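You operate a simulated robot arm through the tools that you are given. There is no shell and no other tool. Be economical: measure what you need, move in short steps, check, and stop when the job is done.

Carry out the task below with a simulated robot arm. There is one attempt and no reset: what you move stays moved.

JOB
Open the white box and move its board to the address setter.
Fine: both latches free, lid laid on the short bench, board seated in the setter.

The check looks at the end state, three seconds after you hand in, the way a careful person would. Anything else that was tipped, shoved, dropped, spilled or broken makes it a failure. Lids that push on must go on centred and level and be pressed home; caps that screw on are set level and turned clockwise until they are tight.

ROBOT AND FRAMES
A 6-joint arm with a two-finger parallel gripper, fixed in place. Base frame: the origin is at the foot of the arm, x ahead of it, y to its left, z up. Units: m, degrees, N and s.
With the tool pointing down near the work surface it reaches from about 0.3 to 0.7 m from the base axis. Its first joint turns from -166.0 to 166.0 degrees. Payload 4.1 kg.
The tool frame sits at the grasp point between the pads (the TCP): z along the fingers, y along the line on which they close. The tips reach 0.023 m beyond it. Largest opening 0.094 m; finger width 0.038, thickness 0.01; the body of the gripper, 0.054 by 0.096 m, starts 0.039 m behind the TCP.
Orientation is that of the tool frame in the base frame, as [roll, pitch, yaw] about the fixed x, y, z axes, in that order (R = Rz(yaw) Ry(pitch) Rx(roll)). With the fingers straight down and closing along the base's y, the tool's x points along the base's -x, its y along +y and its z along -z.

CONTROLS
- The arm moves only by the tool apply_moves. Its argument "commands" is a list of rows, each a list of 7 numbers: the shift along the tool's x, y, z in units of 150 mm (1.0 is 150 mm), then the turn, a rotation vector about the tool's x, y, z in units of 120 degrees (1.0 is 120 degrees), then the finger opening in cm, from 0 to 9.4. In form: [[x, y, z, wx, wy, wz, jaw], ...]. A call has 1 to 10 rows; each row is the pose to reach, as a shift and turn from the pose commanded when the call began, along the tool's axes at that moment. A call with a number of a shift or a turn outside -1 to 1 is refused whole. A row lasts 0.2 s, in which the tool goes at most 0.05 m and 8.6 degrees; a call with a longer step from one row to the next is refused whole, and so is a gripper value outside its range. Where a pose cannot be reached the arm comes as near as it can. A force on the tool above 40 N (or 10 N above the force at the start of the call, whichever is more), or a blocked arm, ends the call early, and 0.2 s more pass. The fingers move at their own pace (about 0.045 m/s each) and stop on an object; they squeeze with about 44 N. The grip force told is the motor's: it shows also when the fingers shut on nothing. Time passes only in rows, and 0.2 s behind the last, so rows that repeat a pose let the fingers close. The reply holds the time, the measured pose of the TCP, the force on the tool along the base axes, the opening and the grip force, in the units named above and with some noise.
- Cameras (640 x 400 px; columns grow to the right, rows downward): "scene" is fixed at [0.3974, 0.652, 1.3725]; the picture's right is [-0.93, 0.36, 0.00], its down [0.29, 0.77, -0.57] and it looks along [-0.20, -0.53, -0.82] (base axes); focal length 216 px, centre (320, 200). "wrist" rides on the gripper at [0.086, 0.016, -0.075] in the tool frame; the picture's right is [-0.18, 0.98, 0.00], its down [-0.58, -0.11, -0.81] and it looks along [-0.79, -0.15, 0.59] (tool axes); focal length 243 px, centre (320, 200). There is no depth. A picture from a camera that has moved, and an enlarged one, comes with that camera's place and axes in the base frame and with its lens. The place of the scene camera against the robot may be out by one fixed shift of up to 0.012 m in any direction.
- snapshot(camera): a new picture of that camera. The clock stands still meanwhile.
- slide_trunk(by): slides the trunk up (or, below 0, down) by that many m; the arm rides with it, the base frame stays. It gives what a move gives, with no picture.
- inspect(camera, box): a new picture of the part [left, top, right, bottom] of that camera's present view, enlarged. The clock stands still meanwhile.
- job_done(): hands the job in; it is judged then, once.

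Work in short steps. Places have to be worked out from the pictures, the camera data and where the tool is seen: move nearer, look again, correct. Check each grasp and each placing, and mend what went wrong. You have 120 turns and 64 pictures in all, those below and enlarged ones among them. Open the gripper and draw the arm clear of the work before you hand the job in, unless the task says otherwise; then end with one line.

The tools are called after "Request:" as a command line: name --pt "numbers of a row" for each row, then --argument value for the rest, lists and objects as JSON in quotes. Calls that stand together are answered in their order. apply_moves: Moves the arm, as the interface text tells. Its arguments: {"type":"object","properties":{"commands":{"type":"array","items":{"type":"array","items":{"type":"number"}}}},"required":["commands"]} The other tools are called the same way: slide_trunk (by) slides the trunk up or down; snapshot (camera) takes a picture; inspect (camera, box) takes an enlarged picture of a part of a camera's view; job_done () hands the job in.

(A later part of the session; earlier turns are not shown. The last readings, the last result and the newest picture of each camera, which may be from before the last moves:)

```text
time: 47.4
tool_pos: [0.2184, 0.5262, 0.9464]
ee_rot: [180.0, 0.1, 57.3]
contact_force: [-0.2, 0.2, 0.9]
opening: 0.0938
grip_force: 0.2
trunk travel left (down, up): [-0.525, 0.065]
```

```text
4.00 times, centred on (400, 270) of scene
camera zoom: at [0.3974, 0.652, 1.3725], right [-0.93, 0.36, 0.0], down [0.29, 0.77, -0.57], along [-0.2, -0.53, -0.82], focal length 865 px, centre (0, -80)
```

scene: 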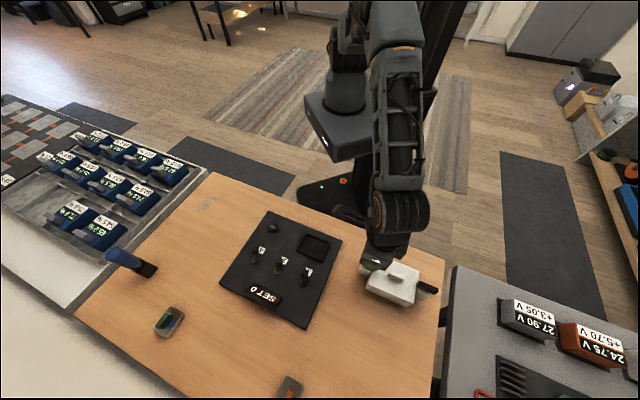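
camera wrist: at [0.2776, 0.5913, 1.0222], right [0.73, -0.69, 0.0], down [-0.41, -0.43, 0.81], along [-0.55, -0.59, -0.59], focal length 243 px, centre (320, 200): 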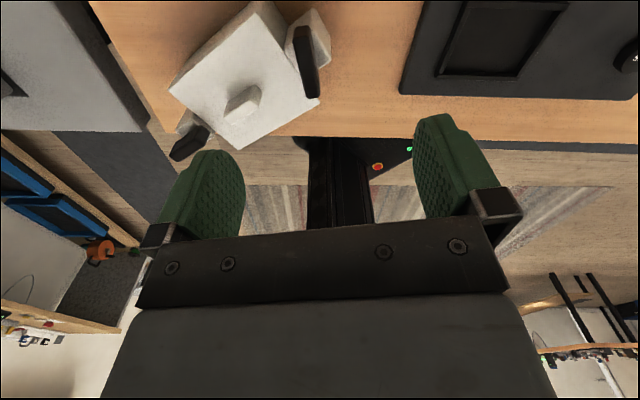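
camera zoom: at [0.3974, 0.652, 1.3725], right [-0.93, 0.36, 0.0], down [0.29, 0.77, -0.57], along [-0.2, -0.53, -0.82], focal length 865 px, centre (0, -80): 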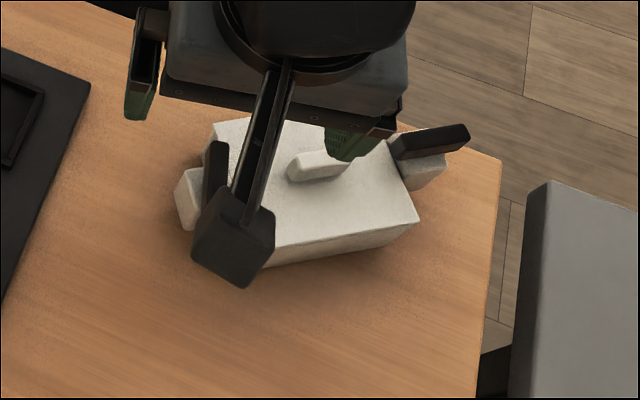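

Lid centre now ≈(0.147, 0.549), long axis at ≈170°. I'll grip the box across its 83 mm width and straighten it to its original 135° place. First move over it.

Request:
apply_moves --pt "-0.02 -0.06 0.03 0 0 0.07 9.4" --pt "-0.04 -0.12 0.06 0 0 0.14 9.4" --pt "-0.06 -0.18 0.1 0 0 0.21 9.4" --pt "-0.07 -0.24 0.14 0 0 0.28 9.4" --pt "-0.09 -0.3 0.18 0 0 0.35 9.4" --pt "-0.1 -0.36 0.22 0 0 0.42 9.4" --pt "-0.12 -0.42 0.26 0 0 0.49 9.4" --pt "-0.131 -0.484 0.3 0 0 0.56 9.4" --pt "-0.131 -0.484 0.3 0 0 0.563 9.4"

Request:
snapshot --camera "wrist"

```text
time: 49.4
tool_pos: [0.1474, 0.55, 0.9008]
ee_rot: [-180.0, 0.0, -10.5]
contact_force: [0.0, 0.8, -0.1]
opening: 0.094
grip_force: 0.0
trunk travel left (down, up): [-0.525, 0.065]
```

```text
27 pictures are left
camera wrist: at [0.229, 0.5193, 0.976], right [-0.36, -0.93, 0.0], down [-0.55, 0.21, 0.81], along [-0.75, 0.29, -0.59], focal length 243 px, centre (320, 200)
```

wrist: 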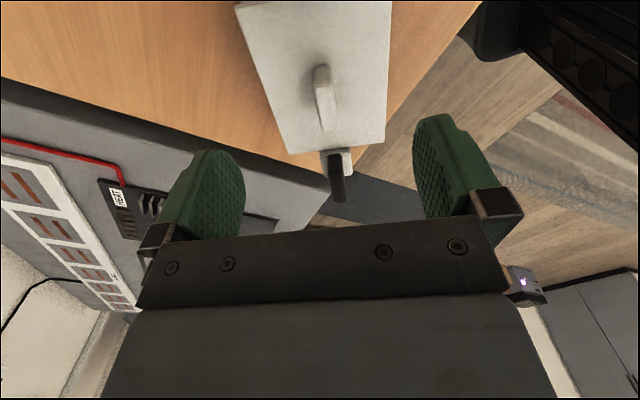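

The estimate agrees (centre (0.148, 0.548), axis ≈168.5°). I lower around the box and close gently on its sides.

Request:
apply_moves --pt "0 0.01 0.15 0 0 0.008 9.4" --pt "0 0.01 0.3 0 0 0.008 9.4" --pt "0 0.01 0.4 0 0 0.008 9.4" --pt "0 0.01 0.5 0 0 0.008 9.4"

Request:
apply_moves --pt "0 0 0 0 0 0 8.6" --pt "0 0 0 0 0 0 8" --pt "0 0 0 0 0 0 7.5" --pt "0 0 0 0 0 0 7.5"

```text
time: 50.4
tool_pos: [0.1474, 0.5493, 0.8254]
ee_rot: [180.0, -0.1, -11.3]
contact_force: [0.0, -0.4, 0.7]
opening: 0.0939
grip_force: 0.1
trunk travel left (down, up): [-0.525, 0.065]
```

```text
time: 51.4
tool_pos: [0.1476, 0.549, 0.8245]
ee_rot: [-179.9, -0.1, -11.2]
contact_force: [-0.6, -0.1, -0.3]
opening: 0.0848
grip_force: 44.0
trunk travel left (down, up): [-0.525, 0.065]
```

Gripped the box at 85 mm. I slide/rotate it back to its original place and heading.

Request:
apply_moves --pt "0.02 -0.04 0 0 0 0.047 7.5" --pt "0.04 -0.08 0 0 0 0.094 7.5" --pt "0.06 -0.11 0 0 0 0.14 7.5" --pt "0.08 -0.15 0 0 0 0.188 7.5" --pt "0.1 -0.18 0 0 0 0.235 7.5" --pt "0.117 -0.213 0 0 0 0.281 7.5" --pt "0.117 -0.213 0 0 0 0.281 7.5"

Request:
apply_moves --pt "0 0 0 0 0 0 8.5" --pt "0 0 0 0 0 0 9.4" --pt "0 0 0 0 0 0 9.4" --pt "0 0 -0.25 0 0 0 9.4" --pt "0 0 -0.5 0 0 0 9.4" --pt "0.2 0 -0.7 0 0 0 9.4" --pt "0.45 0 -0.7 0 0 0 9.4"

Request:
inspect --camera "wrist" --box '[210, 0, 450, 200]'

```text
time: 53.0
tool_pos: [0.172, 0.5766, 0.8259]
ee_rot: [-180.0, -0.1, -45.1]
contact_force: [0.2, -0.6, -1.3]
opening: 0.0845
grip_force: 44.1
trunk travel left (down, up): [-0.525, 0.065]
```

```text
time: 54.6
tool_pos: [0.2177, 0.5283, 0.9318]
ee_rot: [-179.9, 0.0, -45.1]
contact_force: [-0.4, 0.2, -0.3]
opening: 0.0941
grip_force: 0.2
trunk travel left (down, up): [-0.525, 0.065]
```

```text
2.00 times, centred on (330, 100) of wrist
camera zoom: at [0.2677, 0.4571, 1.0073], right [-0.82, -0.57, 0.0], down [-0.33, 0.49, 0.81], along [-0.46, 0.66, -0.59], focal length 485 px, centre (300, 400)
```

zoom: 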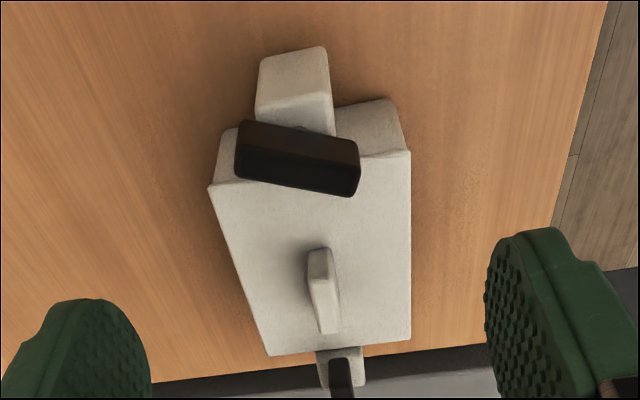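

The box is back in place; bar 1 stands ~69° off axis (clear of the lid but short of a quarter turn). I re-grip it and try to complete the turn under press.

Request:
apply_moves --pt "0 0 0 0 0 -0.07 7" --pt "0 0 0 0 0 -0.14 5" --pt "0 0 0 0 0 -0.21 4" --pt "0 0 0 0 0 -0.28 4" --pt "0 0 0 0 0 -0.35 4" --pt "0.01 0 0 0 0 -0.42 4" --pt "0.02 0 0 0 0 -0.49 4" --pt "0.028 -0.008 0 0 0 -0.56 4" --pt "0.028 -0.008 0 0 0 -0.575 4"

Request:
inspect --camera "wrist" --box '[210, 0, 450, 200]'

```text
time: 56.6
tool_pos: [0.2242, 0.5257, 0.9306]
ee_rot: [-180.0, 0.0, 24.1]
contact_force: [-0.3, 0.0, 0.1]
opening: 0.04
grip_force: 0.1
trunk travel left (down, up): [-0.525, 0.065]
```

```text
2.00 times, centred on (330, 100) of wrist
camera zoom: at [0.3086, 0.548, 1.0057], right [0.23, -0.97, 0.0], down [-0.58, -0.14, 0.81], along [-0.78, -0.19, -0.59], focal length 485 px, centre (300, 400)
```

zoom: 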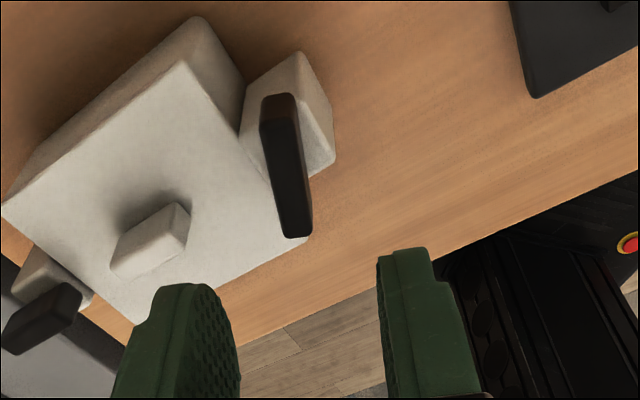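

Request:
apply_moves --pt "-0.018 -0.039 0.0 0 0 0.028 4" --pt "-0.018 -0.039 0.2 0 0 0.028 4" --pt "-0.018 -0.039 0.4 0 0 0.028 4" --pt "-0.018 -0.039 0.56 0 0 0.028 4" --pt "-0.018 -0.039 0.56 0 0 0.028 2" --pt "-0.018 -0.039 0.56 0 0 0.028 0.8" --pt "-0.018 -0.039 0.56 0 0 0.028 0.8" --pt "-0.018 -0.039 0.56 0 0 0.028 0.8"

Request:
apply_moves --pt "0 0 0.02 0 0 0 0.8" --pt "0 0 0.04 0 0 0 0.8" --pt "0 0 0.05 0 0 0 0.8" --pt "0 0 0.05 0 0 -0.015 0.8" --pt "0 0 0.05 0 0 -0.03 0.8" --pt "0 0 0.05 0 0 -0.045 0.8" --pt "0 0 0.05 0 0 -0.06 0.8" --pt "0 0 0.05 0 0 -0.075 0.8" --pt "0 0 0.05 0 0 -0.09 0.8" --pt "0 0 0.05 0 0 -0.105 0.8"

Request:
inspect --camera "wrist" --box '[160, 20, 480, 230]'

```text
time: 58.4
tool_pos: [0.2184, 0.5309, 0.8479]
ee_rot: [-180.0, 0.0, 20.7]
contact_force: [0.1, -0.5, -0.2]
opening: 0.0116
grip_force: 44.2
trunk travel left (down, up): [-0.525, 0.065]
```

```text
time: 59.4
tool_pos: [0.2189, 0.5326, 0.8442]
ee_rot: [-179.5, -0.4, 21.9]
contact_force: [1.1, -0.6, 13.9]
opening: 0.0112
grip_force: 43.4
trunk travel left (down, up): [-0.525, 0.065]
stopped in row 4: the force on the tool passed its limit (the readings are from after the stop); the commanded pose is now the measured one
```

```text
1.90 times, centred on (320, 125) of wrist
camera zoom: at [0.3043, 0.5497, 0.9199], right [0.19, -0.98, -0.01], down [-0.58, -0.12, 0.8], along [-0.79, -0.15, -0.6], focal length 462 px, centre (320, 343)
```

zoom: 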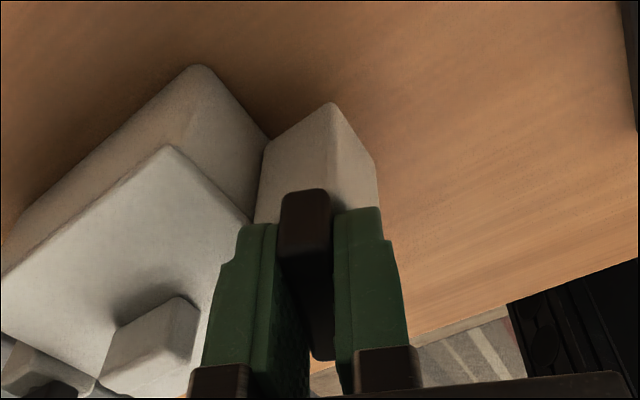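

Request:
apply_moves --pt "0 0 0.012 0 0 0 0.8" --pt "0 0 0.024 0 0 -0.005 0.8" --pt "0 0 0.024 0 0 -0.02 0.8" --pt "0 0 0.024 0 0 -0.035 0.8" --pt "0 0 0.024 0 0 -0.05 0.8" --pt "0 0 0.024 0 0 -0.065 0.8" --pt "0 0 0.024 0 0 -0.08 0.8" --pt "0 0 0.024 0 0 -0.095 0.8" --pt "0 0 0.024 0 0 -0.11 0.8" --pt "0 0 0.024 0 0 -0.125 0.8"

Request:
inspect --camera "wrist" --box '[160, 20, 480, 230]'

```text
time: 60.0
tool_pos: [0.2191, 0.5344, 0.8427]
ee_rot: [-179.3, -0.6, 22.1]
contact_force: [-0.9, -3.3, 16.2]
opening: 0.0114
grip_force: 43.8
trunk travel left (down, up): [-0.525, 0.065]
stopped in row 2: the force on the tool passed its limit (the readings are from after the stop); the commanded pose is now the measured one
```

```text
1.90 times, centred on (320, 125) of wrist
camera zoom: at [0.3042, 0.5519, 0.9201], right [0.2, -0.98, -0.01], down [-0.58, -0.13, 0.8], along [-0.79, -0.15, -0.6], focal length 462 px, centre (320, 343)
```

zoom: 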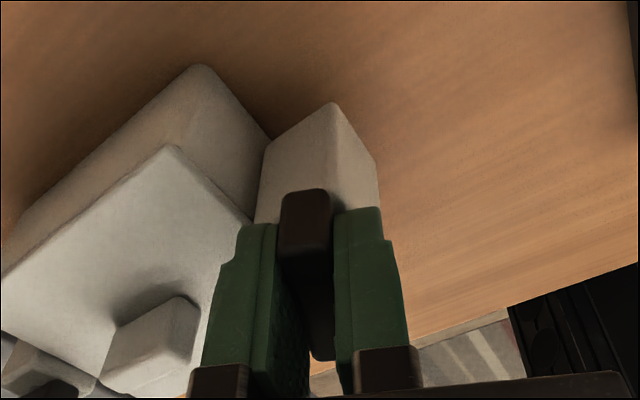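

Request:
apply_moves --pt "0 0 0.006 0 0 0 0.8" --pt "0 0 0.012 0 0 0 0.8" --pt "0 0 0.012 0 0 -0.015 0.8" --pt "0 0 0.012 0 0 -0.03 0.8" --pt "0 0 0.012 0 0 -0.045 0.8" --pt "0 0 0.012 0 0 -0.06 0.8" --pt "0 0 0.012 0 0 -0.075 0.8" --pt "0 0 0.012 0 0 -0.09 0.8"

```text
time: 61.2
tool_pos: [0.2186, 0.5377, 0.8443]
ee_rot: [-178.9, -0.8, 26.8]
contact_force: [-5.6, -1.8, 13.1]
opening: 0.0113
grip_force: 43.9
trunk travel left (down, up): [-0.525, 0.065]
stopped in row 5: the force on the tool passed its limit (the readings are from after the stop); the commanded pose is now the measured one
```

Force spikes and the box shifts rather than the latch turning – it seems to be at its end stop (~70°). I release and look.

Request:
apply_moves --pt "0 0 -0.01 0 0 0 0.8" --pt "0 0 -0.01 0 0 0 2" --pt "0 0 -0.01 0 0 0 4" --pt "0 0 -0.2 0 0 0 4" --pt "0 0 -0.45 0 0 0 4" --pt "0 0 -0.7 0 0 0 4"

Request:
snapshot --camera "wrist"

```text
time: 62.6
tool_pos: [0.2204, 0.5352, 0.9465]
ee_rot: [-178.9, -0.9, 26.7]
contact_force: [-0.1, -0.5, -0.6]
opening: 0.0398
grip_force: 0.1
trunk travel left (down, up): [-0.525, 0.065]
```

```text
22 pictures are left
camera wrist: at [0.3044, 0.559, 1.0236], right [0.28, -0.96, -0.02], down [-0.57, -0.18, 0.8], along [-0.77, -0.21, -0.6], focal length 243 px, centre (320, 200)
```

wrist: 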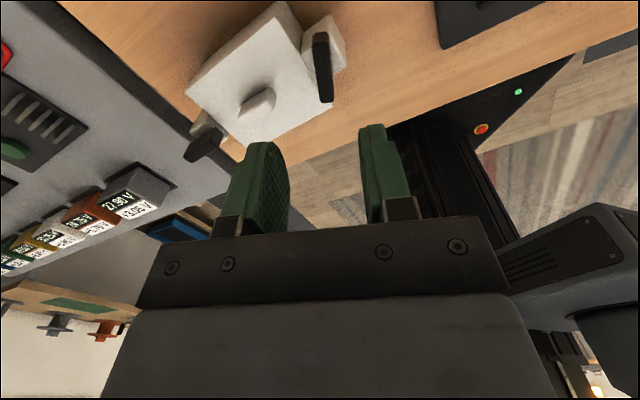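

Box is at (0.173, 0.582), axis 137°; bar 1 is 68° off axis, clear of the lid and evidently at its stop. I level the tool and go over latch 2 at ≈(0.120, 0.631).

Request:
apply_moves --pt "0 0 0 -0.009 -0.0075 0 4"

Request:
apply_moves --pt "-0.035 -0.1 0 0 0 0.07 4" --pt "-0.07 -0.2 0 0 0 0.14 4" --pt "-0.1 -0.3 0 0 0 0.21 4" --pt "-0.14 -0.4 0 0 0 0.28 4" --pt "-0.17 -0.5 0 0 0 0.35 4" --pt "-0.21 -0.6 0 0 0 0.42 4" --pt "-0.24 -0.7 0 0 0 0.49 4" --pt "-0.265 -0.8 0 0 0 0.56 4" --pt "-0.265 -0.87 0.1 0 0 0.578 4"

Request:
inspect --camera "wrist" --box '[210, 0, 450, 200]'

```text
time: 63.0
tool_pos: [0.2204, 0.536, 0.9456]
ee_rot: [180.0, 0.1, 26.8]
contact_force: [0.2, 0.0, 0.6]
opening: 0.0399
grip_force: 0.0
trunk travel left (down, up): [-0.525, 0.065]
```

```text
time: 65.0
tool_pos: [0.1252, 0.6341, 0.9325]
ee_rot: [179.8, 0.0, -42.7]
contact_force: [0.1, 0.3, -0.2]
opening: 0.04
grip_force: 0.1
trunk travel left (down, up): [-0.525, 0.065]
```

```text
2.00 times, centred on (330, 100) of wrist
camera zoom: at [0.1777, 0.5645, 1.0079], right [-0.8, -0.6, 0.0], down [-0.35, 0.48, 0.81], along [-0.48, 0.65, -0.59], focal length 485 px, centre (300, 400)
```

zoom: 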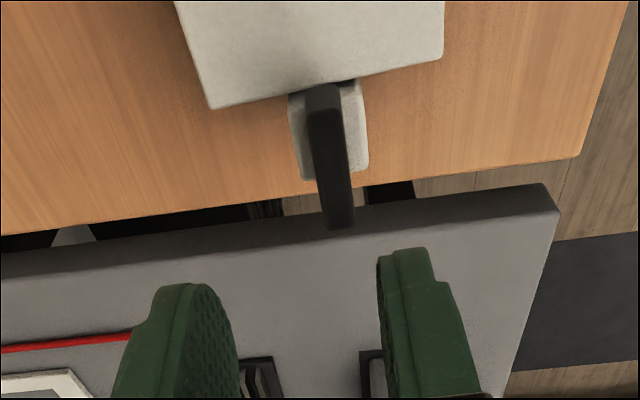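

Bar 2's centre is at (0.116, 0.628), axis 137.6°. I go down and grip it slightly higher than before.

Request:
apply_moves --pt "-0.018 0.071 0.0 0 0 0 4" --pt "-0.018 0.071 0.2 0 0 0 4" --pt "-0.018 0.071 0.4 0 0 0 4" --pt "-0.018 0.071 0.555 0 0 0 4" --pt "-0.018 0.071 0.555 0 0 0 2" --pt "-0.018 0.071 0.555 0 0 0 0.8" --pt "-0.018 0.071 0.555 0 0 0 0.8" --pt "-0.018 0.071 0.555 0 0 0 0.8"

Request:
apply_moves --pt "0 0 0.015 0 0 0 0.8" --pt "0 0 0.03 0 0 0 0.8" --pt "0 0 0.035 0 0 0 0.8" --pt "0 0 0.035 0 0 -0.02 0.8" --pt "0 0 0.035 0 0 -0.04 0.8" --pt "0 0 0.035 0 0 -0.06 0.8" --pt "0 0 0.035 0 0 -0.08 0.8" --pt "0 0 0.035 0 0 -0.1 0.8" --pt "0 0 0.035 0 0 -0.12 0.8"

Request:
inspect --camera "wrist" --box '[160, 0, 480, 210]'

```text
time: 66.8
tool_pos: [0.1157, 0.6276, 0.8472]
ee_rot: [180.0, 0.0, -42.6]
contact_force: [0.5, 0.0, -0.4]
opening: 0.0115
grip_force: 44.2
trunk travel left (down, up): [-0.525, 0.065]
```

```text
time: 68.8
tool_pos: [0.1171, 0.6279, 0.8478]
ee_rot: [-179.6, 0.2, -28.1]
contact_force: [9.4, 4.7, 31.7]
opening: 0.0115
grip_force: 44.1
trunk travel left (down, up): [-0.525, 0.065]
```

```text
1.90 times, centred on (320, 105) of wrist
camera zoom: at [0.184, 0.5733, 0.9227], right [-0.63, -0.78, 0.0], down [-0.46, 0.37, 0.81], along [-0.63, 0.51, -0.59], focal length 462 px, centre (320, 381)
```

zoom: 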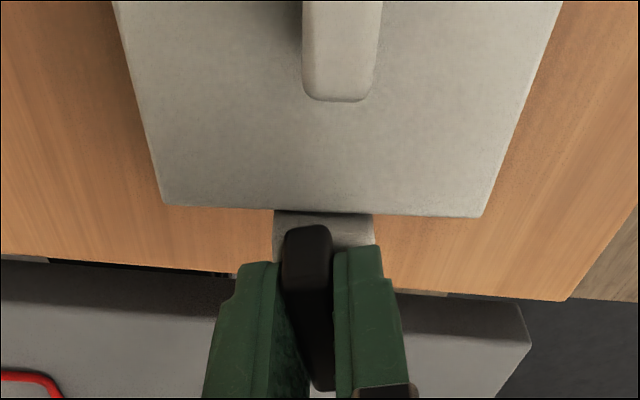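

The box stays (138°) while bar 2 turned 14° with the tool. I continue.

Request:
apply_moves --pt "0 0 0 0 0 -0.02 0.8" --pt "0 0 0 0 0 -0.04 0.8" --pt "0 0 0 0 0 -0.06 0.8" --pt "0 0 0 0 0 -0.08 0.8" --pt "0 0 0 0 0 -0.1 0.8" --pt "0 0 0 0 0 -0.12 0.8" --pt "0 0 0 0 0 -0.14 0.8" --pt "0 0 0 0 0 -0.16 0.8" --pt "0 0 0 0 0 -0.18 0.8" --pt "0 0 0 0 0 -0.2 0.8"

Request:
apply_moves --pt "0 0 0 0 0 -0.02 0.8" --pt "0 0 0 0 0 -0.04 0.8" --pt "0 0 0 0 0 -0.06 0.8" --pt "0 0 0 0 0 -0.08 0.8" --pt "0 0 0 0 0 -0.1 0.8" --pt "0 0 0 0 0 -0.12 0.8" --pt "0 0 0 0 0 -0.14 0.8" --pt "0 0 0 0 0 -0.16 0.8" --pt "0 0 0 0 0 -0.18 0.8" --pt "0 0 0 0 0 -0.2 0.8"

Request:
inspect --camera "wrist" --box '[60, 0, 380, 210]'

```text
time: 71.0
tool_pos: [0.1142, 0.6289, 0.8478]
ee_rot: [-179.8, 0.2, -4.1]
contact_force: [3.0, 6.6, 28.3]
opening: 0.0114
grip_force: 43.8
trunk travel left (down, up): [-0.525, 0.065]
```

```text
time: 73.2
tool_pos: [0.1155, 0.6278, 0.8473]
ee_rot: [-179.8, 0.0, 19.9]
contact_force: [0.0, 7.7, 28.5]
opening: 0.0116
grip_force: 43.7
trunk travel left (down, up): [-0.525, 0.065]
```

```text
1.90 times, centred on (220, 105) of wrist
camera zoom: at [0.2021, 0.6426, 0.9227], right [0.16, -0.99, 0.0], down [-0.58, -0.1, 0.81], along [-0.8, -0.13, -0.59], focal length 462 px, centre (510, 381)
```

zoom: 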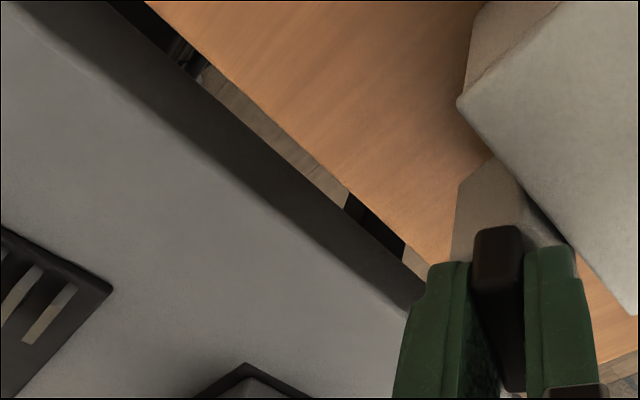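

Box still at 139°, bar 2 now 61° off axis. Continue 24° more and check whether a stop appears.

Request:
apply_moves --pt "0 0 0 0 0 -0.015 0.8" --pt "0 0 0 0 0 -0.03 0.8" --pt "0 0 0 0 0 -0.045 0.8" --pt "0 0 0 0 0 -0.06 0.8" --pt "0 0 0 0 0 -0.075 0.8" --pt "0 0 0 0 0 -0.09 0.8" --pt "0 0 0 0 0 -0.105 0.8" --pt "0 0 0 0 0 -0.12 0.8" --pt "0 0 0 0 0 -0.135 0.8" --pt "0 0 0 0 0 -0.15 0.8"

Request:
inspect --camera "wrist" --box '[60, 0, 380, 210]'

```text
time: 75.4
tool_pos: [0.115, 0.6291, 0.8462]
ee_rot: [-179.9, -0.1, 37.9]
contact_force: [4.2, 6.6, 29.1]
opening: 0.0114
grip_force: 44.4
trunk travel left (down, up): [-0.525, 0.065]
```

```text
1.90 times, centred on (220, 105) of wrist
camera zoom: at [0.1932, 0.6682, 0.9225], right [0.46, -0.89, 0.0], down [-0.53, -0.27, 0.81], along [-0.72, -0.37, -0.59], focal length 462 px, centre (510, 381)
```

zoom: 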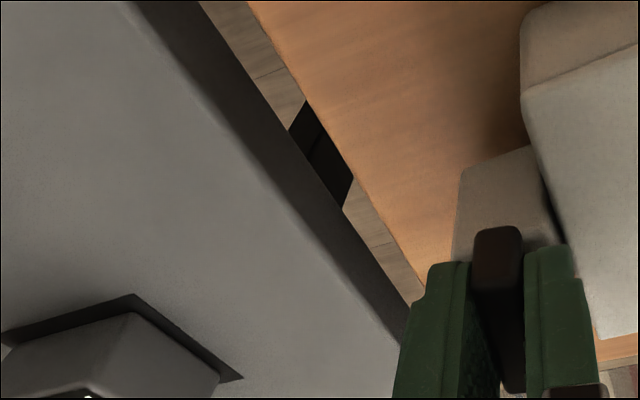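

Bar 2 reached ~79°, box unmoved – so no 70° stop. I finish to ~90°, then release and rise; latch 1 will be redone with this higher grip.

Request:
apply_moves --pt "0 0 0 0 0 -0.015 0.8" --pt "0 0 0 0 0 -0.03 0.8" --pt "0 0 0 0 0 -0.045 0.8" --pt "0 0 0 0 0 -0.06 0.8" --pt "0 0 0 0 0 -0.075 0.8" --pt "0 0 0 0 0 -0.09 0.8" --pt "0 0 -0.02 0 0 -0.09 0.8"

Request:
apply_moves --pt "0 0 -0.015 0 0 0 2" --pt "0 0 -0.015 0 0 0 4" --pt "0 0 -0.2 0 0 0 4" --pt "0 0 -0.45 0 0 0 4" --pt "0 0 -0.7 0 0 0 4"

Request:
snapshot --camera "wrist"

```text
time: 77.0
tool_pos: [0.1153, 0.6262, 0.8467]
ee_rot: [179.8, 0.1, 48.7]
contact_force: [1.9, 3.1, 15.5]
opening: 0.0116
grip_force: 44.3
trunk travel left (down, up): [-0.525, 0.065]
```

```text
time: 78.2
tool_pos: [0.1154, 0.6273, 0.9507]
ee_rot: [179.9, 0.2, 48.7]
contact_force: [0.8, 0.0, 0.0]
opening: 0.0401
grip_force: 0.0
trunk travel left (down, up): [-0.525, 0.065]
```

```text
17 pictures are left
camera wrist: at [0.183, 0.6824, 1.0266], right [0.62, -0.79, 0.0], down [-0.46, -0.36, 0.81], along [-0.64, -0.5, -0.59], focal length 243 px, centre (320, 200)
```

wrist: 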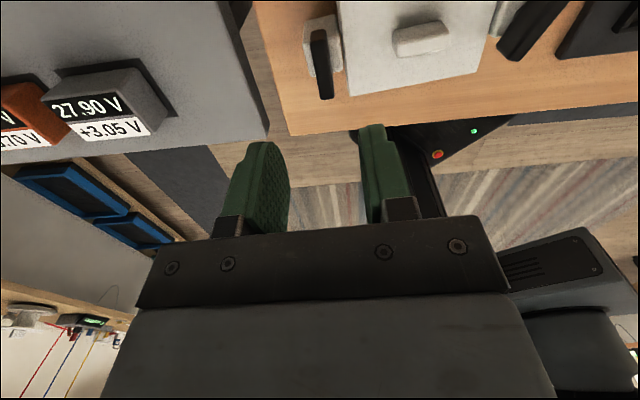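

Latch 2 is a full quarter turn. Now back to latch 1 at ≈(0.223, 0.532), bar at ~25°.

Request:
apply_moves --pt "0 0.2 0 0 0 0.05 4" --pt "0 0.4 0 0 0 0.1 4" --pt "0 0.6 0 0 0 0.15 4" --pt "0 0.8 0 0 0 0.2 4" --pt "0 0.954 0.1 0 0 0.2 4" --pt "0 0.954 0.13 0 0 0.2 4"

Request:
inspect --camera "wrist" --box '[210, 0, 450, 150]'

```text
time: 79.6
tool_pos: [0.2242, 0.5322, 0.9326]
ee_rot: [-180.0, 0.2, 24.6]
contact_force: [-0.7, -0.5, 1.2]
opening: 0.0401
grip_force: 0.1
trunk travel left (down, up): [-0.525, 0.065]
```

```text
2.67 times, centred on (330, 75) of wrist
camera zoom: at [0.3083, 0.5558, 1.0083], right [0.24, -0.97, 0.0], down [-0.57, -0.14, 0.81], along [-0.78, -0.2, -0.59], focal length 647 px, centre (293, 533)
```

zoom: 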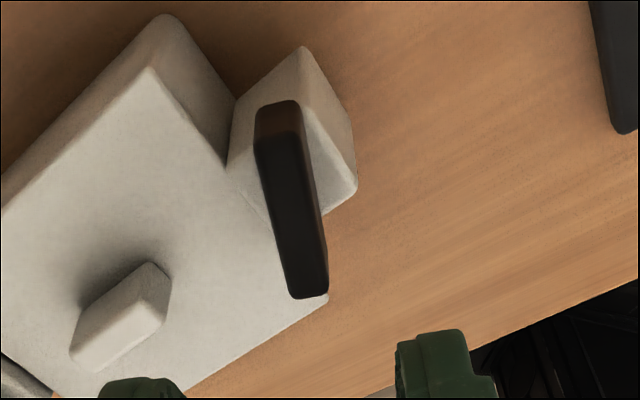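

Bar 1 is centred under the tool at 24.7°. I descend to the higher grip, close, then press and turn.

Request:
apply_moves --pt "0 -0.006 0.2 0 0 0 4" --pt "0 -0.006 0.4 0 0 0 4" --pt "0 -0.006 0.56 0 0 0 4" --pt "0 -0.006 0.56 0 0 0 2" --pt "0 -0.006 0.56 0 0 0 0.8" --pt "0 -0.006 0.56 0 0 0 0.8" --pt "0 -0.006 0.56 0 0 0 0.8"

Request:
apply_moves --pt "0 0 0.015 0 0 0 0.8" --pt "0 0 0.03 0 0 0 0.8" --pt "0 0 0.035 0 0 0 0.8" --pt "0 0 0.035 0 0 -0.02 0.8" --pt "0 0 0.035 0 0 -0.04 0.8" --pt "0 0 0.035 0 0 -0.06 0.8" --pt "0 0 0.035 0 0 -0.08 0.8" --pt "0 0 0.035 0 0 -0.1 0.8" --pt "0 0 0.035 0 0 -0.12 0.8" --pt "0 0 0.035 0 0 -0.14 0.8"

Request:
apply_moves --pt "0 0 0 0 0 -0.02 0.8" --pt "0 0 0 0 0 -0.04 0.8" --pt "0 0 -0.015 0 0 -0.04 0.8"

Request:
inspect --camera "wrist" --box '[160, 20, 480, 230]'

```text
time: 81.2
tool_pos: [0.2223, 0.5338, 0.8493]
ee_rot: [179.9, 0.1, 24.6]
contact_force: [-0.2, 0.0, -0.7]
opening: 0.0114
grip_force: 43.7
trunk travel left (down, up): [-0.525, 0.065]
```

```text
time: 83.4
tool_pos: [0.2228, 0.5335, 0.8457]
ee_rot: [-179.9, -0.3, 41.5]
contact_force: [6.5, 0.2, 33.3]
opening: 0.0117
grip_force: 43.9
trunk travel left (down, up): [-0.525, 0.065]
```

```text
time: 84.2
tool_pos: [0.2229, 0.5341, 0.847]
ee_rot: [179.8, 0.1, 46.3]
contact_force: [5.6, 3.5, 19.7]
opening: 0.0116
grip_force: 44.0
trunk travel left (down, up): [-0.525, 0.065]
```

```text
1.90 times, centred on (320, 125) of wrist
camera zoom: at [0.2934, 0.5857, 0.9216], right [0.58, -0.81, 0.0], down [-0.48, -0.35, 0.81], along [-0.66, -0.47, -0.59], focal length 462 px, centre (320, 343)
```

zoom: 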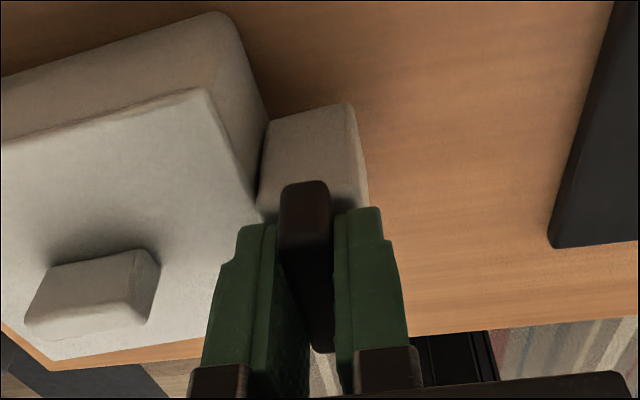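

Latch 1 is now ~87° off axis with the box unmoved. I release, rise and move over the lid knob with fingers closing across it.

Request:
apply_moves --pt "0 0 -0.015 0 0 0 2" --pt "0 0 -0.015 0 0 0 4" --pt "0 0 -0.2 0 0 0 4" --pt "0 0 -0.4 0 0 0 4"

Request:
apply_moves --pt "0 -0.05 0 0 0 0.07 4" --pt "0 -0.1 0 0 0 0.14 4" --pt "0 -0.15 0 0 0 0.21 4" --pt "-0.01 -0.2 0 0 0 0.28 4" --pt "-0.01 -0.25 0 0 0 0.35 4" --pt "-0.01 -0.3 0 0 0 0.42 4" --pt "-0.02 -0.35 0 0 0 0.49 4" --pt "-0.02 -0.4 0 0 0 0.56 4" --pt "-0.02 -0.45 0 0 0 0.63 4" --pt "-0.021 -0.476 0 0 0 0.7 4"

Request:
apply_moves --pt "0 0 0 0 0 0.0275 4"

Request:
snapshot --camera "wrist"

```text
time: 85.2
tool_pos: [0.2212, 0.5345, 0.9049]
ee_rot: [179.9, 0.2, 46.2]
contact_force: [-0.6, 1.5, 0.9]
opening: 0.04
grip_force: 0.0
trunk travel left (down, up): [-0.525, 0.065]
```

```text
time: 87.4
tool_pos: [0.1694, 0.5828, 0.9054]
ee_rot: [180.0, 0.0, -37.9]
contact_force: [0.2, -0.4, -0.6]
opening: 0.0402
grip_force: 0.1
trunk travel left (down, up): [-0.525, 0.065]
```

```text
time: 87.8
tool_pos: [0.1685, 0.5817, 0.9057]
ee_rot: [179.9, 0.0, -41.2]
contact_force: [0.0, -0.1, -0.5]
opening: 0.04
grip_force: 0.1
trunk travel left (down, up): [-0.525, 0.065]
```

```text
14 pictures are left
camera wrist: at [0.2231, 0.513, 0.9812], right [-0.79, -0.62, 0.0], down [-0.37, 0.47, 0.81], along [-0.5, 0.63, -0.59], focal length 243 px, centre (320, 200)
```

wrist: 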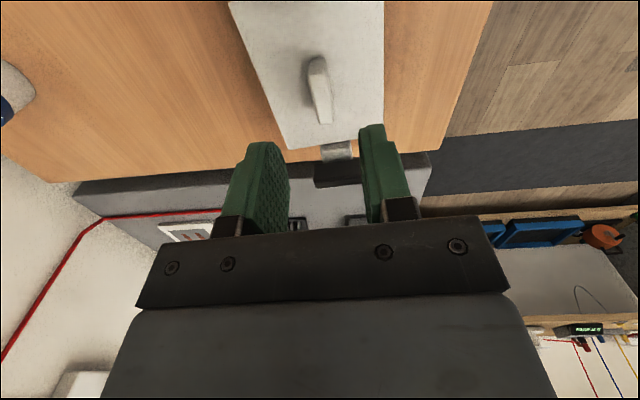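

The knob is at (0.169, 0.582), directly beneath. I lower, grip it, and lift slightly.

Request:
apply_moves --pt "0 0 0.2 0 0 0 4" --pt "0 0 0.35 0 0 0 4" --pt "0 0 0.425 0 0 0 4" --pt "0 0 0.425 0 0 0 2" --pt "0 0 0.425 0 0 0 0.6" --pt "0 0 0.425 0 0 0 0.6" --pt "0 0 0.425 0 0 0 0.6"

Request:
apply_moves --pt "0 0 -0.05 0 0 0 0.6" --pt "0 0 -0.1 0 0 0 0.6" --pt "0 0 -0.2 0 0 0 0.6" --pt "0 0 -0.3 0 0 0 0.6" --pt "0 0 -0.4 0 0 0 0.6"

Request:
snapshot --camera "scene"

```text
time: 89.4
tool_pos: [0.1689, 0.5814, 0.8409]
ee_rot: [179.8, 0.0, -41.2]
contact_force: [-0.3, 0.6, -0.4]
opening: 0.0111
grip_force: 44.4
trunk travel left (down, up): [-0.525, 0.065]
```

```text
time: 90.6
tool_pos: [0.1693, 0.5801, 0.9002]
ee_rot: [179.9, 0.0, -41.1]
contact_force: [0.9, -1.0, -0.6]
opening: 0.0061
grip_force: 0.1
trunk travel left (down, up): [-0.525, 0.065]
```

```text
13 pictures are left
```

scene: 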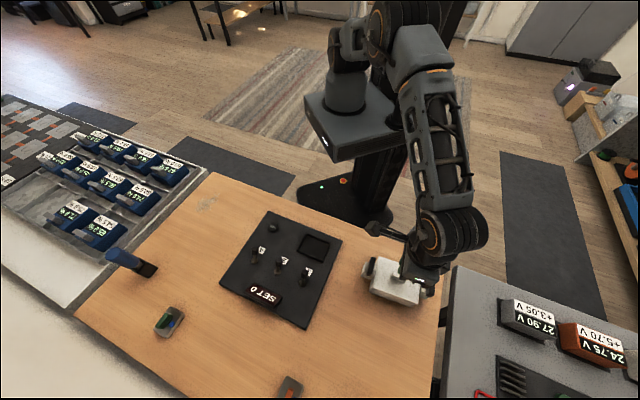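

The fingers slipped off the knob. I go deeper (until light contact), grip again and lift slowly, reading the force.

Request:
apply_moves --pt "0 0 0.1 0 0 0 4" --pt "0 0 0.25 0 0 0 4" --pt "0 0 0.38 0 0 0 4" --pt "0 0 0.4 0 0 0 4" --pt "0 0 0.42 0 0 0 4"

```text
time: 91.8
tool_pos: [0.1687, 0.5819, 0.8379]
ee_rot: [-180.0, 0.1, -41.1]
contact_force: [0.5, -0.2, -1.1]
opening: 0.04
grip_force: 0.0
trunk travel left (down, up): [-0.525, 0.065]
```

Request:
apply_moves --pt "0 0 0.01 0 0 0 4" --pt "0 0 0.02 0 0 0 4" --pt "0 0 0.03 0 0 0 4" --pt "0 0 0.03 0 0 0 4"

```text
time: 92.8
tool_pos: [0.1689, 0.5815, 0.837]
ee_rot: [-179.7, 0.2, -41.1]
contact_force: [0.8, -1.8, 26.5]
opening: 0.04
grip_force: 0.0
trunk travel left (down, up): [-0.525, 0.065]
```

Tips rest on the lid at z≈0.814. I back off slightly, grip, and lift a few mm.

Request:
apply_moves --pt "0 0 -0.025 0 0 0 4" --pt "0 0 -0.025 0 0 0 2" --pt "0 0 -0.025 0 0 0 0.4" --pt "0 0 -0.025 0 0 0 0.4" --pt "0 0 -0.025 0 0 0 0.4"

Request:
apply_moves --pt "0 0 -0.01 0 0 0 0.4" --pt "0 0 -0.02 0 0 0 0.4" --pt "0 0 -0.03 0 0 0 0.4"

```text
time: 94.0
tool_pos: [0.1673, 0.5801, 0.8377]
ee_rot: [179.8, 0.0, -41.0]
contact_force: [-2.2, -3.8, 10.8]
opening: 0.0117
grip_force: 27.4
trunk travel left (down, up): [-0.525, 0.065]
```

```text
time: 94.8
tool_pos: [0.1685, 0.5812, 0.8412]
ee_rot: [179.9, 0.0, -41.1]
contact_force: [-0.1, 0.5, -0.2]
opening: 0.0114
grip_force: 44.2
trunk travel left (down, up): [-0.525, 0.065]
```

Request:
apply_moves --pt "0 0 -0.02 0 0 0 0.4" --pt "0 0 -0.04 0 0 0 0.4" --pt "0 0 -0.06 0 0 0 0.4" --pt "0 0 -0.08 0 0 0 0.4" --pt "0 0 -0.1 0 0 0 0.4"

Request:
inspect --camera "wrist" --box '[160, 20, 480, 230]'

```text
time: 96.0
tool_pos: [0.1682, 0.5822, 0.8565]
ee_rot: [179.8, 0.0, -41.2]
contact_force: [-0.1, 0.1, 0.0]
opening: 0.0114
grip_force: 43.9
trunk travel left (down, up): [-0.525, 0.065]
```

```text
1.90 times, centred on (320, 125) of wrist
camera zoom: at [0.2223, 0.513, 0.9327], right [-0.78, -0.62, 0.0], down [-0.37, 0.47, 0.81], along [-0.5, 0.63, -0.59], focal length 462 px, centre (320, 343)
```

zoom: 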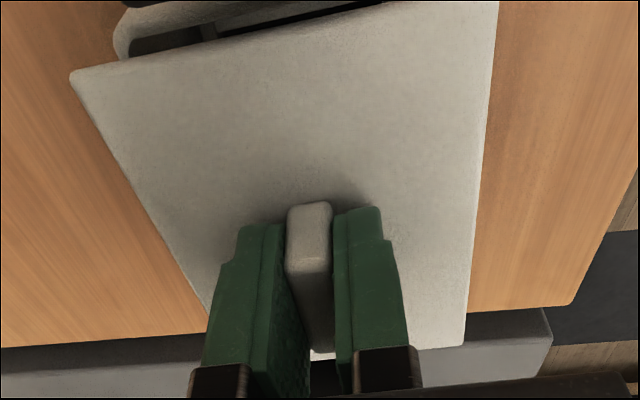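

The lid is free and lifted. I raise it and carry it to the clear bench spot at ≈(0.308, 0.598), between setter and box.

Request:
apply_moves --pt "0 0 -0.2 0 0 0 0.4" --pt "0 0 -0.4 0 0 0 0.4" --pt "0.12 -0.13 -0.4 0 0 0.01 0.4" --pt "0.24 -0.26 -0.4 0 0 0.02 0.4" --pt "0.36 -0.4 -0.4 0 0 0.032 0.4" --pt "0.5 -0.55 -0.4 0 0 0.032 0.4" --pt "0.629 -0.688 -0.4 0 0 0.032 0.4" --pt "0.629 -0.688 -0.4 0 0 0.032 0.4"

Request:
snapshot --camera "scene"

```text
time: 97.8
tool_pos: [0.3061, 0.5968, 0.9151]
ee_rot: [179.8, 0.0, -44.9]
contact_force: [-0.8, -0.4, -1.4]
opening: 0.0112
grip_force: 44.3
trunk travel left (down, up): [-0.525, 0.065]
```

```text
11 pictures are left
```

scene: 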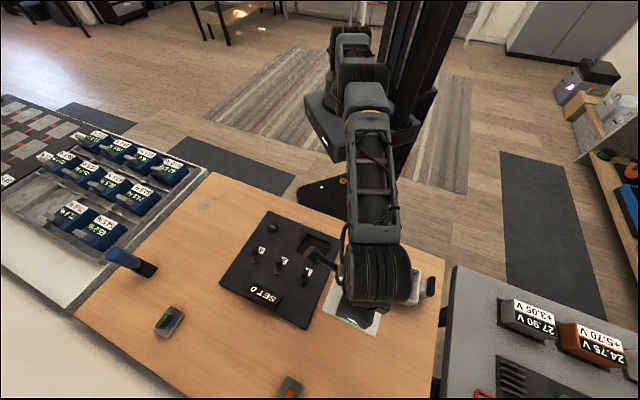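

Held level over bare wood. I lower to just above the surface, then in small steps.

Request:
apply_moves --pt "0 0 0.2 0 0 0 0.4" --pt "0 0 0.4 0 0 0 0.4" --pt "0 0 0.55 0 0 0 0.4" --pt "0 0 0.64 0 0 0 0.4" --pt "0 0 0.67 0 0 0 0.4" --pt "0 0 0.69 0 0 0 0.4" --pt "0 0 0.71 0 0 0 0.4"

Request:
apply_moves --pt "0 0 0.015 0 0 0 0.4" --pt "0 0 0.03 0 0 0 0.4" --pt "0 0 0.045 0 0 0 0.4"

```text
time: 99.4
tool_pos: [0.3059, 0.5931, 0.8112]
ee_rot: [180.0, 0.0, -44.8]
contact_force: [-1.1, -0.3, -1.4]
opening: 0.0115
grip_force: 44.5
out of reach, approached as far as the arm can: row 6, 7
trunk travel left (down, up): [-0.525, 0.065]
```

```text
time: 100.2
tool_pos: [0.3049, 0.5923, 0.8039]
ee_rot: [179.8, 0.0, -45.0]
contact_force: [0.1, 0.4, -0.5]
opening: 0.0114
grip_force: 44.2
trunk travel left (down, up): [-0.525, 0.065]
```

Request:
apply_moves --pt "0 0.03 0.02 0 0 0 0.4" --pt "0 0.03 0.035 0 0 0 0.4" --pt "0 0.03 0.05 0 0 0 0.4"

Request:
apply_moves --pt "0 0 0.01 0 0 0 0.4" --pt "0 0 0.02 0 0 0 0.4" --pt "0 0 0.03 0 0 0 0.4"

```text
time: 101.0
tool_pos: [0.3025, 0.5888, 0.7971]
ee_rot: [179.9, 0.0, -44.9]
contact_force: [0.1, 1.0, -0.4]
opening: 0.0114
grip_force: 43.9
trunk travel left (down, up): [-0.525, 0.065]
```

```text
time: 101.8
tool_pos: [0.3034, 0.5901, 0.794]
ee_rot: [179.9, 0.0, -44.9]
contact_force: [-1.6, 0.4, 2.5]
opening: 0.0113
grip_force: 44.2
trunk travel left (down, up): [-0.525, 0.065]
```

Contact begins (2.5 N). One more small step, then open and rise.

Request:
apply_moves --pt "0 0 0.008 0 0 0 0.4" --pt "0 0 0.008 0 0 0 0.4"

Request:
apply_moves --pt "0 0 0 0 0 0 1.5" --pt "0 0 0 0 0 0 3" --pt "0 0 0 0 0 0 3" --pt "0 0 -0.15 0 0 0 3" --pt "0 0 -0.4 0 0 0 3" --pt "0 0 -0.65 0 0 0 4" --pt "0 0.2 -0.9 0 0 0 4" --pt "0 0.45 -1.0 0 0 0 5"

Request:
snapshot --camera "scene"

```text
time: 102.4
tool_pos: [0.3012, 0.5892, 0.7935]
ee_rot: [179.9, 0.0, -44.9]
contact_force: [-0.6, -0.8, 12.2]
opening: 0.0112
grip_force: 43.8
trunk travel left (down, up): [-0.525, 0.065]
```

```text
time: 104.2
tool_pos: [0.2548, 0.5421, 0.9415]
ee_rot: [179.9, 0.0, -44.9]
contact_force: [0.8, 0.0, -0.1]
opening: 0.0502
grip_force: 0.0
trunk travel left (down, up): [-0.525, 0.065]
```

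```text
10 pictures are left
```

scene: 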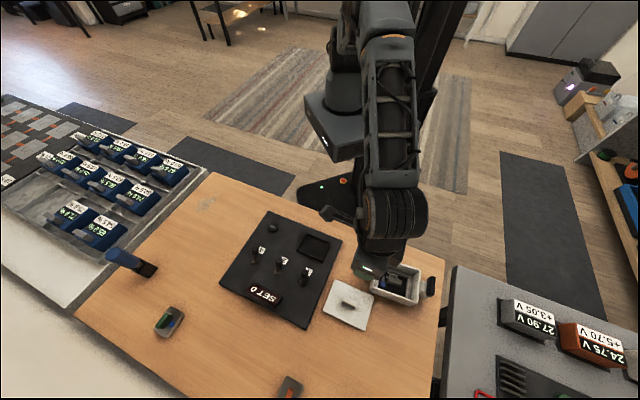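

The lid lies flat on the short bench. Now I look into the open box.

Request:
inspect --camera "wrist" --box '[240, 60, 420, 190]'

Request:
inspect --camera "scene" --box '[270, 215, 450, 325]'

```text
3.08 times, centred on (330, 125) of wrist
camera zoom: at [0.305, 0.4702, 1.0173], right [-0.82, -0.57, 0.0], down [-0.33, 0.49, 0.81], along [-0.46, 0.66, -0.59], focal length 746 px, centre (289, 431)
```

zoom: 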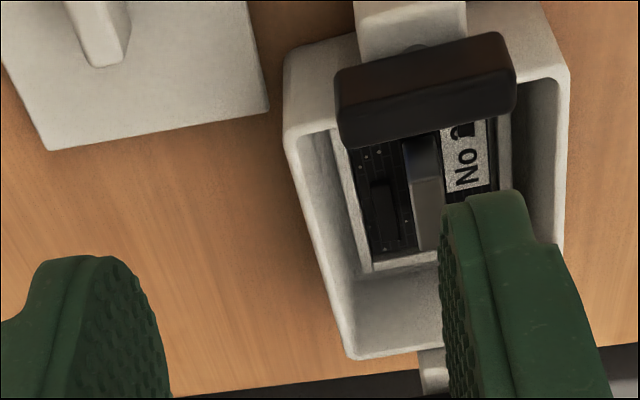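

```text
3.56 times, centred on (360, 270) of scene
camera zoom: at [0.3974, 0.652, 1.3725], right [-0.93, 0.36, 0.0], down [0.29, 0.77, -0.57], along [-0.2, -0.53, -0.82], focal length 768 px, centre (178, -49)
```

zoom: 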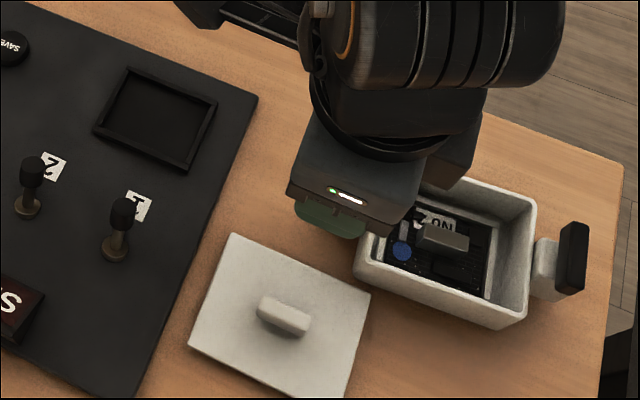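

I open wide and shift to see the board unobstructed.

Request:
apply_moves --pt "-0.1 0.12 0 0 0 0 9.4" --pt "-0.25 0.24 0.0 0 0 0 9.4" --pt "-0.25 0.24 0.0 0 0 0 9.4" --pt "-0.25 0.24 0.0 0 0 0 9.4"

Request:
inspect --camera "wrist" --box '[230, 10, 410, 130]'

```text
time: 105.2
tool_pos: [0.2042, 0.5443, 0.9403]
ee_rot: [179.8, 0.0, -44.9]
contact_force: [-0.5, -0.4, -0.5]
opening: 0.094
grip_force: 0.0
trunk travel left (down, up): [-0.525, 0.065]
```

```text
3.33 times, centred on (320, 70) of wrist
camera zoom: at [0.2528, 0.4724, 1.0167], right [-0.82, -0.57, 0.0], down [-0.33, 0.49, 0.81], along [-0.46, 0.66, -0.59], focal length 809 px, centre (320, 633)
```

zoom: 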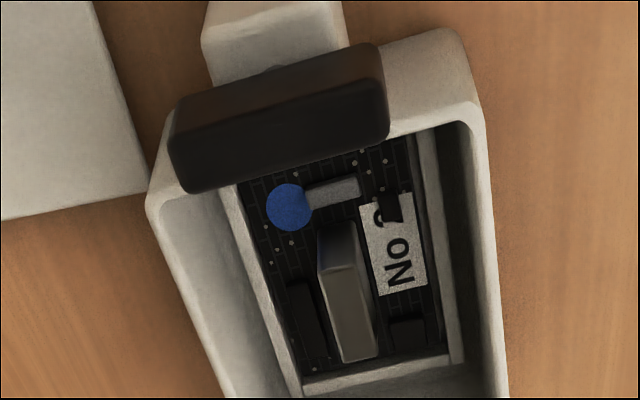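

The board sits in a cradle with a grey handle bar along the box axis, centre ≈(0.163, 0.583), top z≈0.79. Its label has the same reading direction as the setter's text, so no half-turn is needed. I go above it and down.

Request:
apply_moves --pt "-0.12 0.004 0 0 0 -0.01 6" --pt "-0.25 0.008 0 0 0 -0.02 3" --pt "-0.379 0.012 0 0 0 -0.02 3" --pt "-0.379 0.012 0.2 0 0 -0.02 3" --pt "-0.379 0.012 0.4 0 0 -0.02 3" --pt "-0.379 0.012 0.5 0 0 -0.02 3" --pt "-0.379 0.012 0.5 0 0 -0.02 3"

Request:
snapshot --camera "wrist"

```text
time: 106.8
tool_pos: [0.1608, 0.5808, 0.8666]
ee_rot: [179.9, 0.0, -42.4]
contact_force: [0.0, 0.9, -0.2]
opening: 0.03
grip_force: 0.1
trunk travel left (down, up): [-0.525, 0.065]
```

```text
6 pictures are left
camera wrist: at [0.2132, 0.5115, 0.9427], right [-0.8, -0.6, 0.0], down [-0.35, 0.47, 0.81], along [-0.48, 0.64, -0.59], focal length 243 px, centre (320, 200)
```

wrist: 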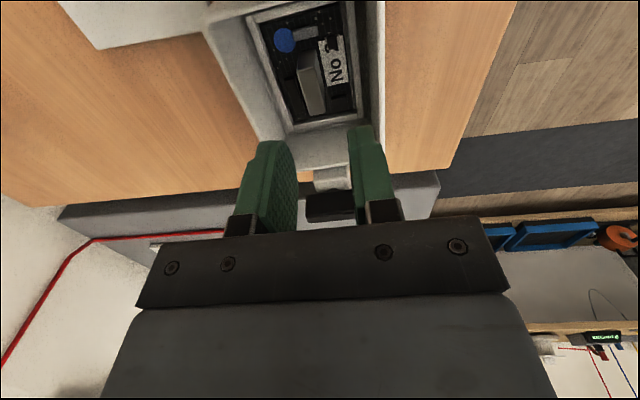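

The handle is ~4–5 mm further toward +n; I correct and descend to grip it.

Request:
apply_moves --pt "0 -0.03 0 0 0 0 3" --pt "0 -0.03 0.15 0 0 0 3" --pt "0 -0.03 0.28 0 0 0 3" --pt "0 -0.03 0.35 0 0 0 3" --pt "0 -0.03 0.39 0 0 0 3" --pt "0 -0.03 0.415 0 0 0 3"

Request:
apply_moves --pt "0 0 0 0 0 0 1.5" --pt "0 0 0 0 0 0 0.4" --pt "0 0 0 0 0 0 0.4" --pt "0 0 0 0 0 0 0.4"

```text
time: 108.2
tool_pos: [0.1644, 0.5853, 0.8036]
ee_rot: [179.9, 0.0, -42.5]
contact_force: [-0.9, 0.3, -0.4]
opening: 0.0298
grip_force: 0.0
trunk travel left (down, up): [-0.525, 0.065]
```

```text
time: 109.2
tool_pos: [0.1634, 0.5843, 0.8033]
ee_rot: [179.9, 0.0, -42.5]
contact_force: [0.2, -0.2, -1.0]
opening: 0.0109
grip_force: 44.0
trunk travel left (down, up): [-0.525, 0.065]
```

Gripped something 10.9 mm wide. I lift straight up out of the box and check.

Request:
apply_moves --pt "0 0 -0.03 0 0 0 0.4" --pt "0 0 -0.08 0 0 0 0.4" --pt "0 0 -0.2 0 0 0 0.4" --pt "0 0 -0.4 0 0 0 0.4" --pt "0 0 -0.6 0 0 0 0.4" --pt "0 0 -0.75 0 0 0 0.4"

```text
time: 110.6
tool_pos: [0.163, 0.5829, 0.9161]
ee_rot: [179.8, -0.1, -42.5]
contact_force: [0.2, -0.5, -0.7]
opening: 0.0107
grip_force: 44.3
trunk travel left (down, up): [-0.525, 0.065]
```

Still held at 10.7 mm. I carry it, high, toward the setter so the wrist camera can see both the board and the socket.

Request:
apply_moves --pt "0 0 -0.2 0 0 0 0.4" --pt "0.1 0.0 -0.4 0 0 0.01 0.4" --pt "0.3 0.02 -0.56 0 0 0.021 0.4" --pt "0.55 0.04 -0.56 0 0 0.021 0.4" --pt "0.8 0.05 -0.56 0 0 0.021 0.4" --pt "0.95 0.055 -0.56 0 0 0.021 0.4"

Request:
apply_moves --pt "0.25 0.0 0 0 0 0 0.4" --pt "0.5 0.01 0 0 0 0 0.4" --pt "0.75 0.01 0 0 0 0 0.4" --pt "0.91 0.01 0 0 0 0 0.4" --pt "0.91 0.01 0 0 0 0 0.4"

Request:
inspect --camera "wrist" --box '[190, 0, 450, 220]'

```text
time: 112.0
tool_pos: [0.2632, 0.483, 1.0007]
ee_rot: [179.8, 0.0, -45.1]
contact_force: [0.2, -0.5, -0.1]
opening: 0.0108
grip_force: 44.2
trunk travel left (down, up): [-0.525, 0.065]
```

```text
time: 113.2
tool_pos: [0.3596, 0.3831, 1.0014]
ee_rot: [179.9, 0.1, -45.0]
contact_force: [-0.5, 0.2, 0.0]
opening: 0.0107
grip_force: 44.0
trunk travel left (down, up): [-0.525, 0.065]
```

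```text
1.82 times, centred on (320, 110) of wrist
camera zoom: at [0.4085, 0.3115, 1.0774], right [-0.83, -0.56, 0.0], down [-0.33, 0.49, 0.81], along [-0.46, 0.66, -0.59], focal length 441 px, centre (320, 364)
```

zoom: 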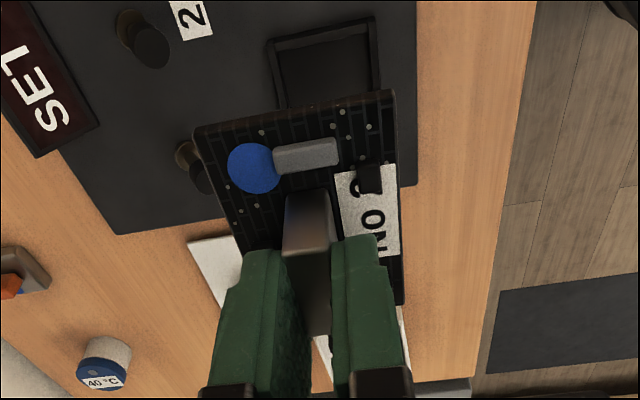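

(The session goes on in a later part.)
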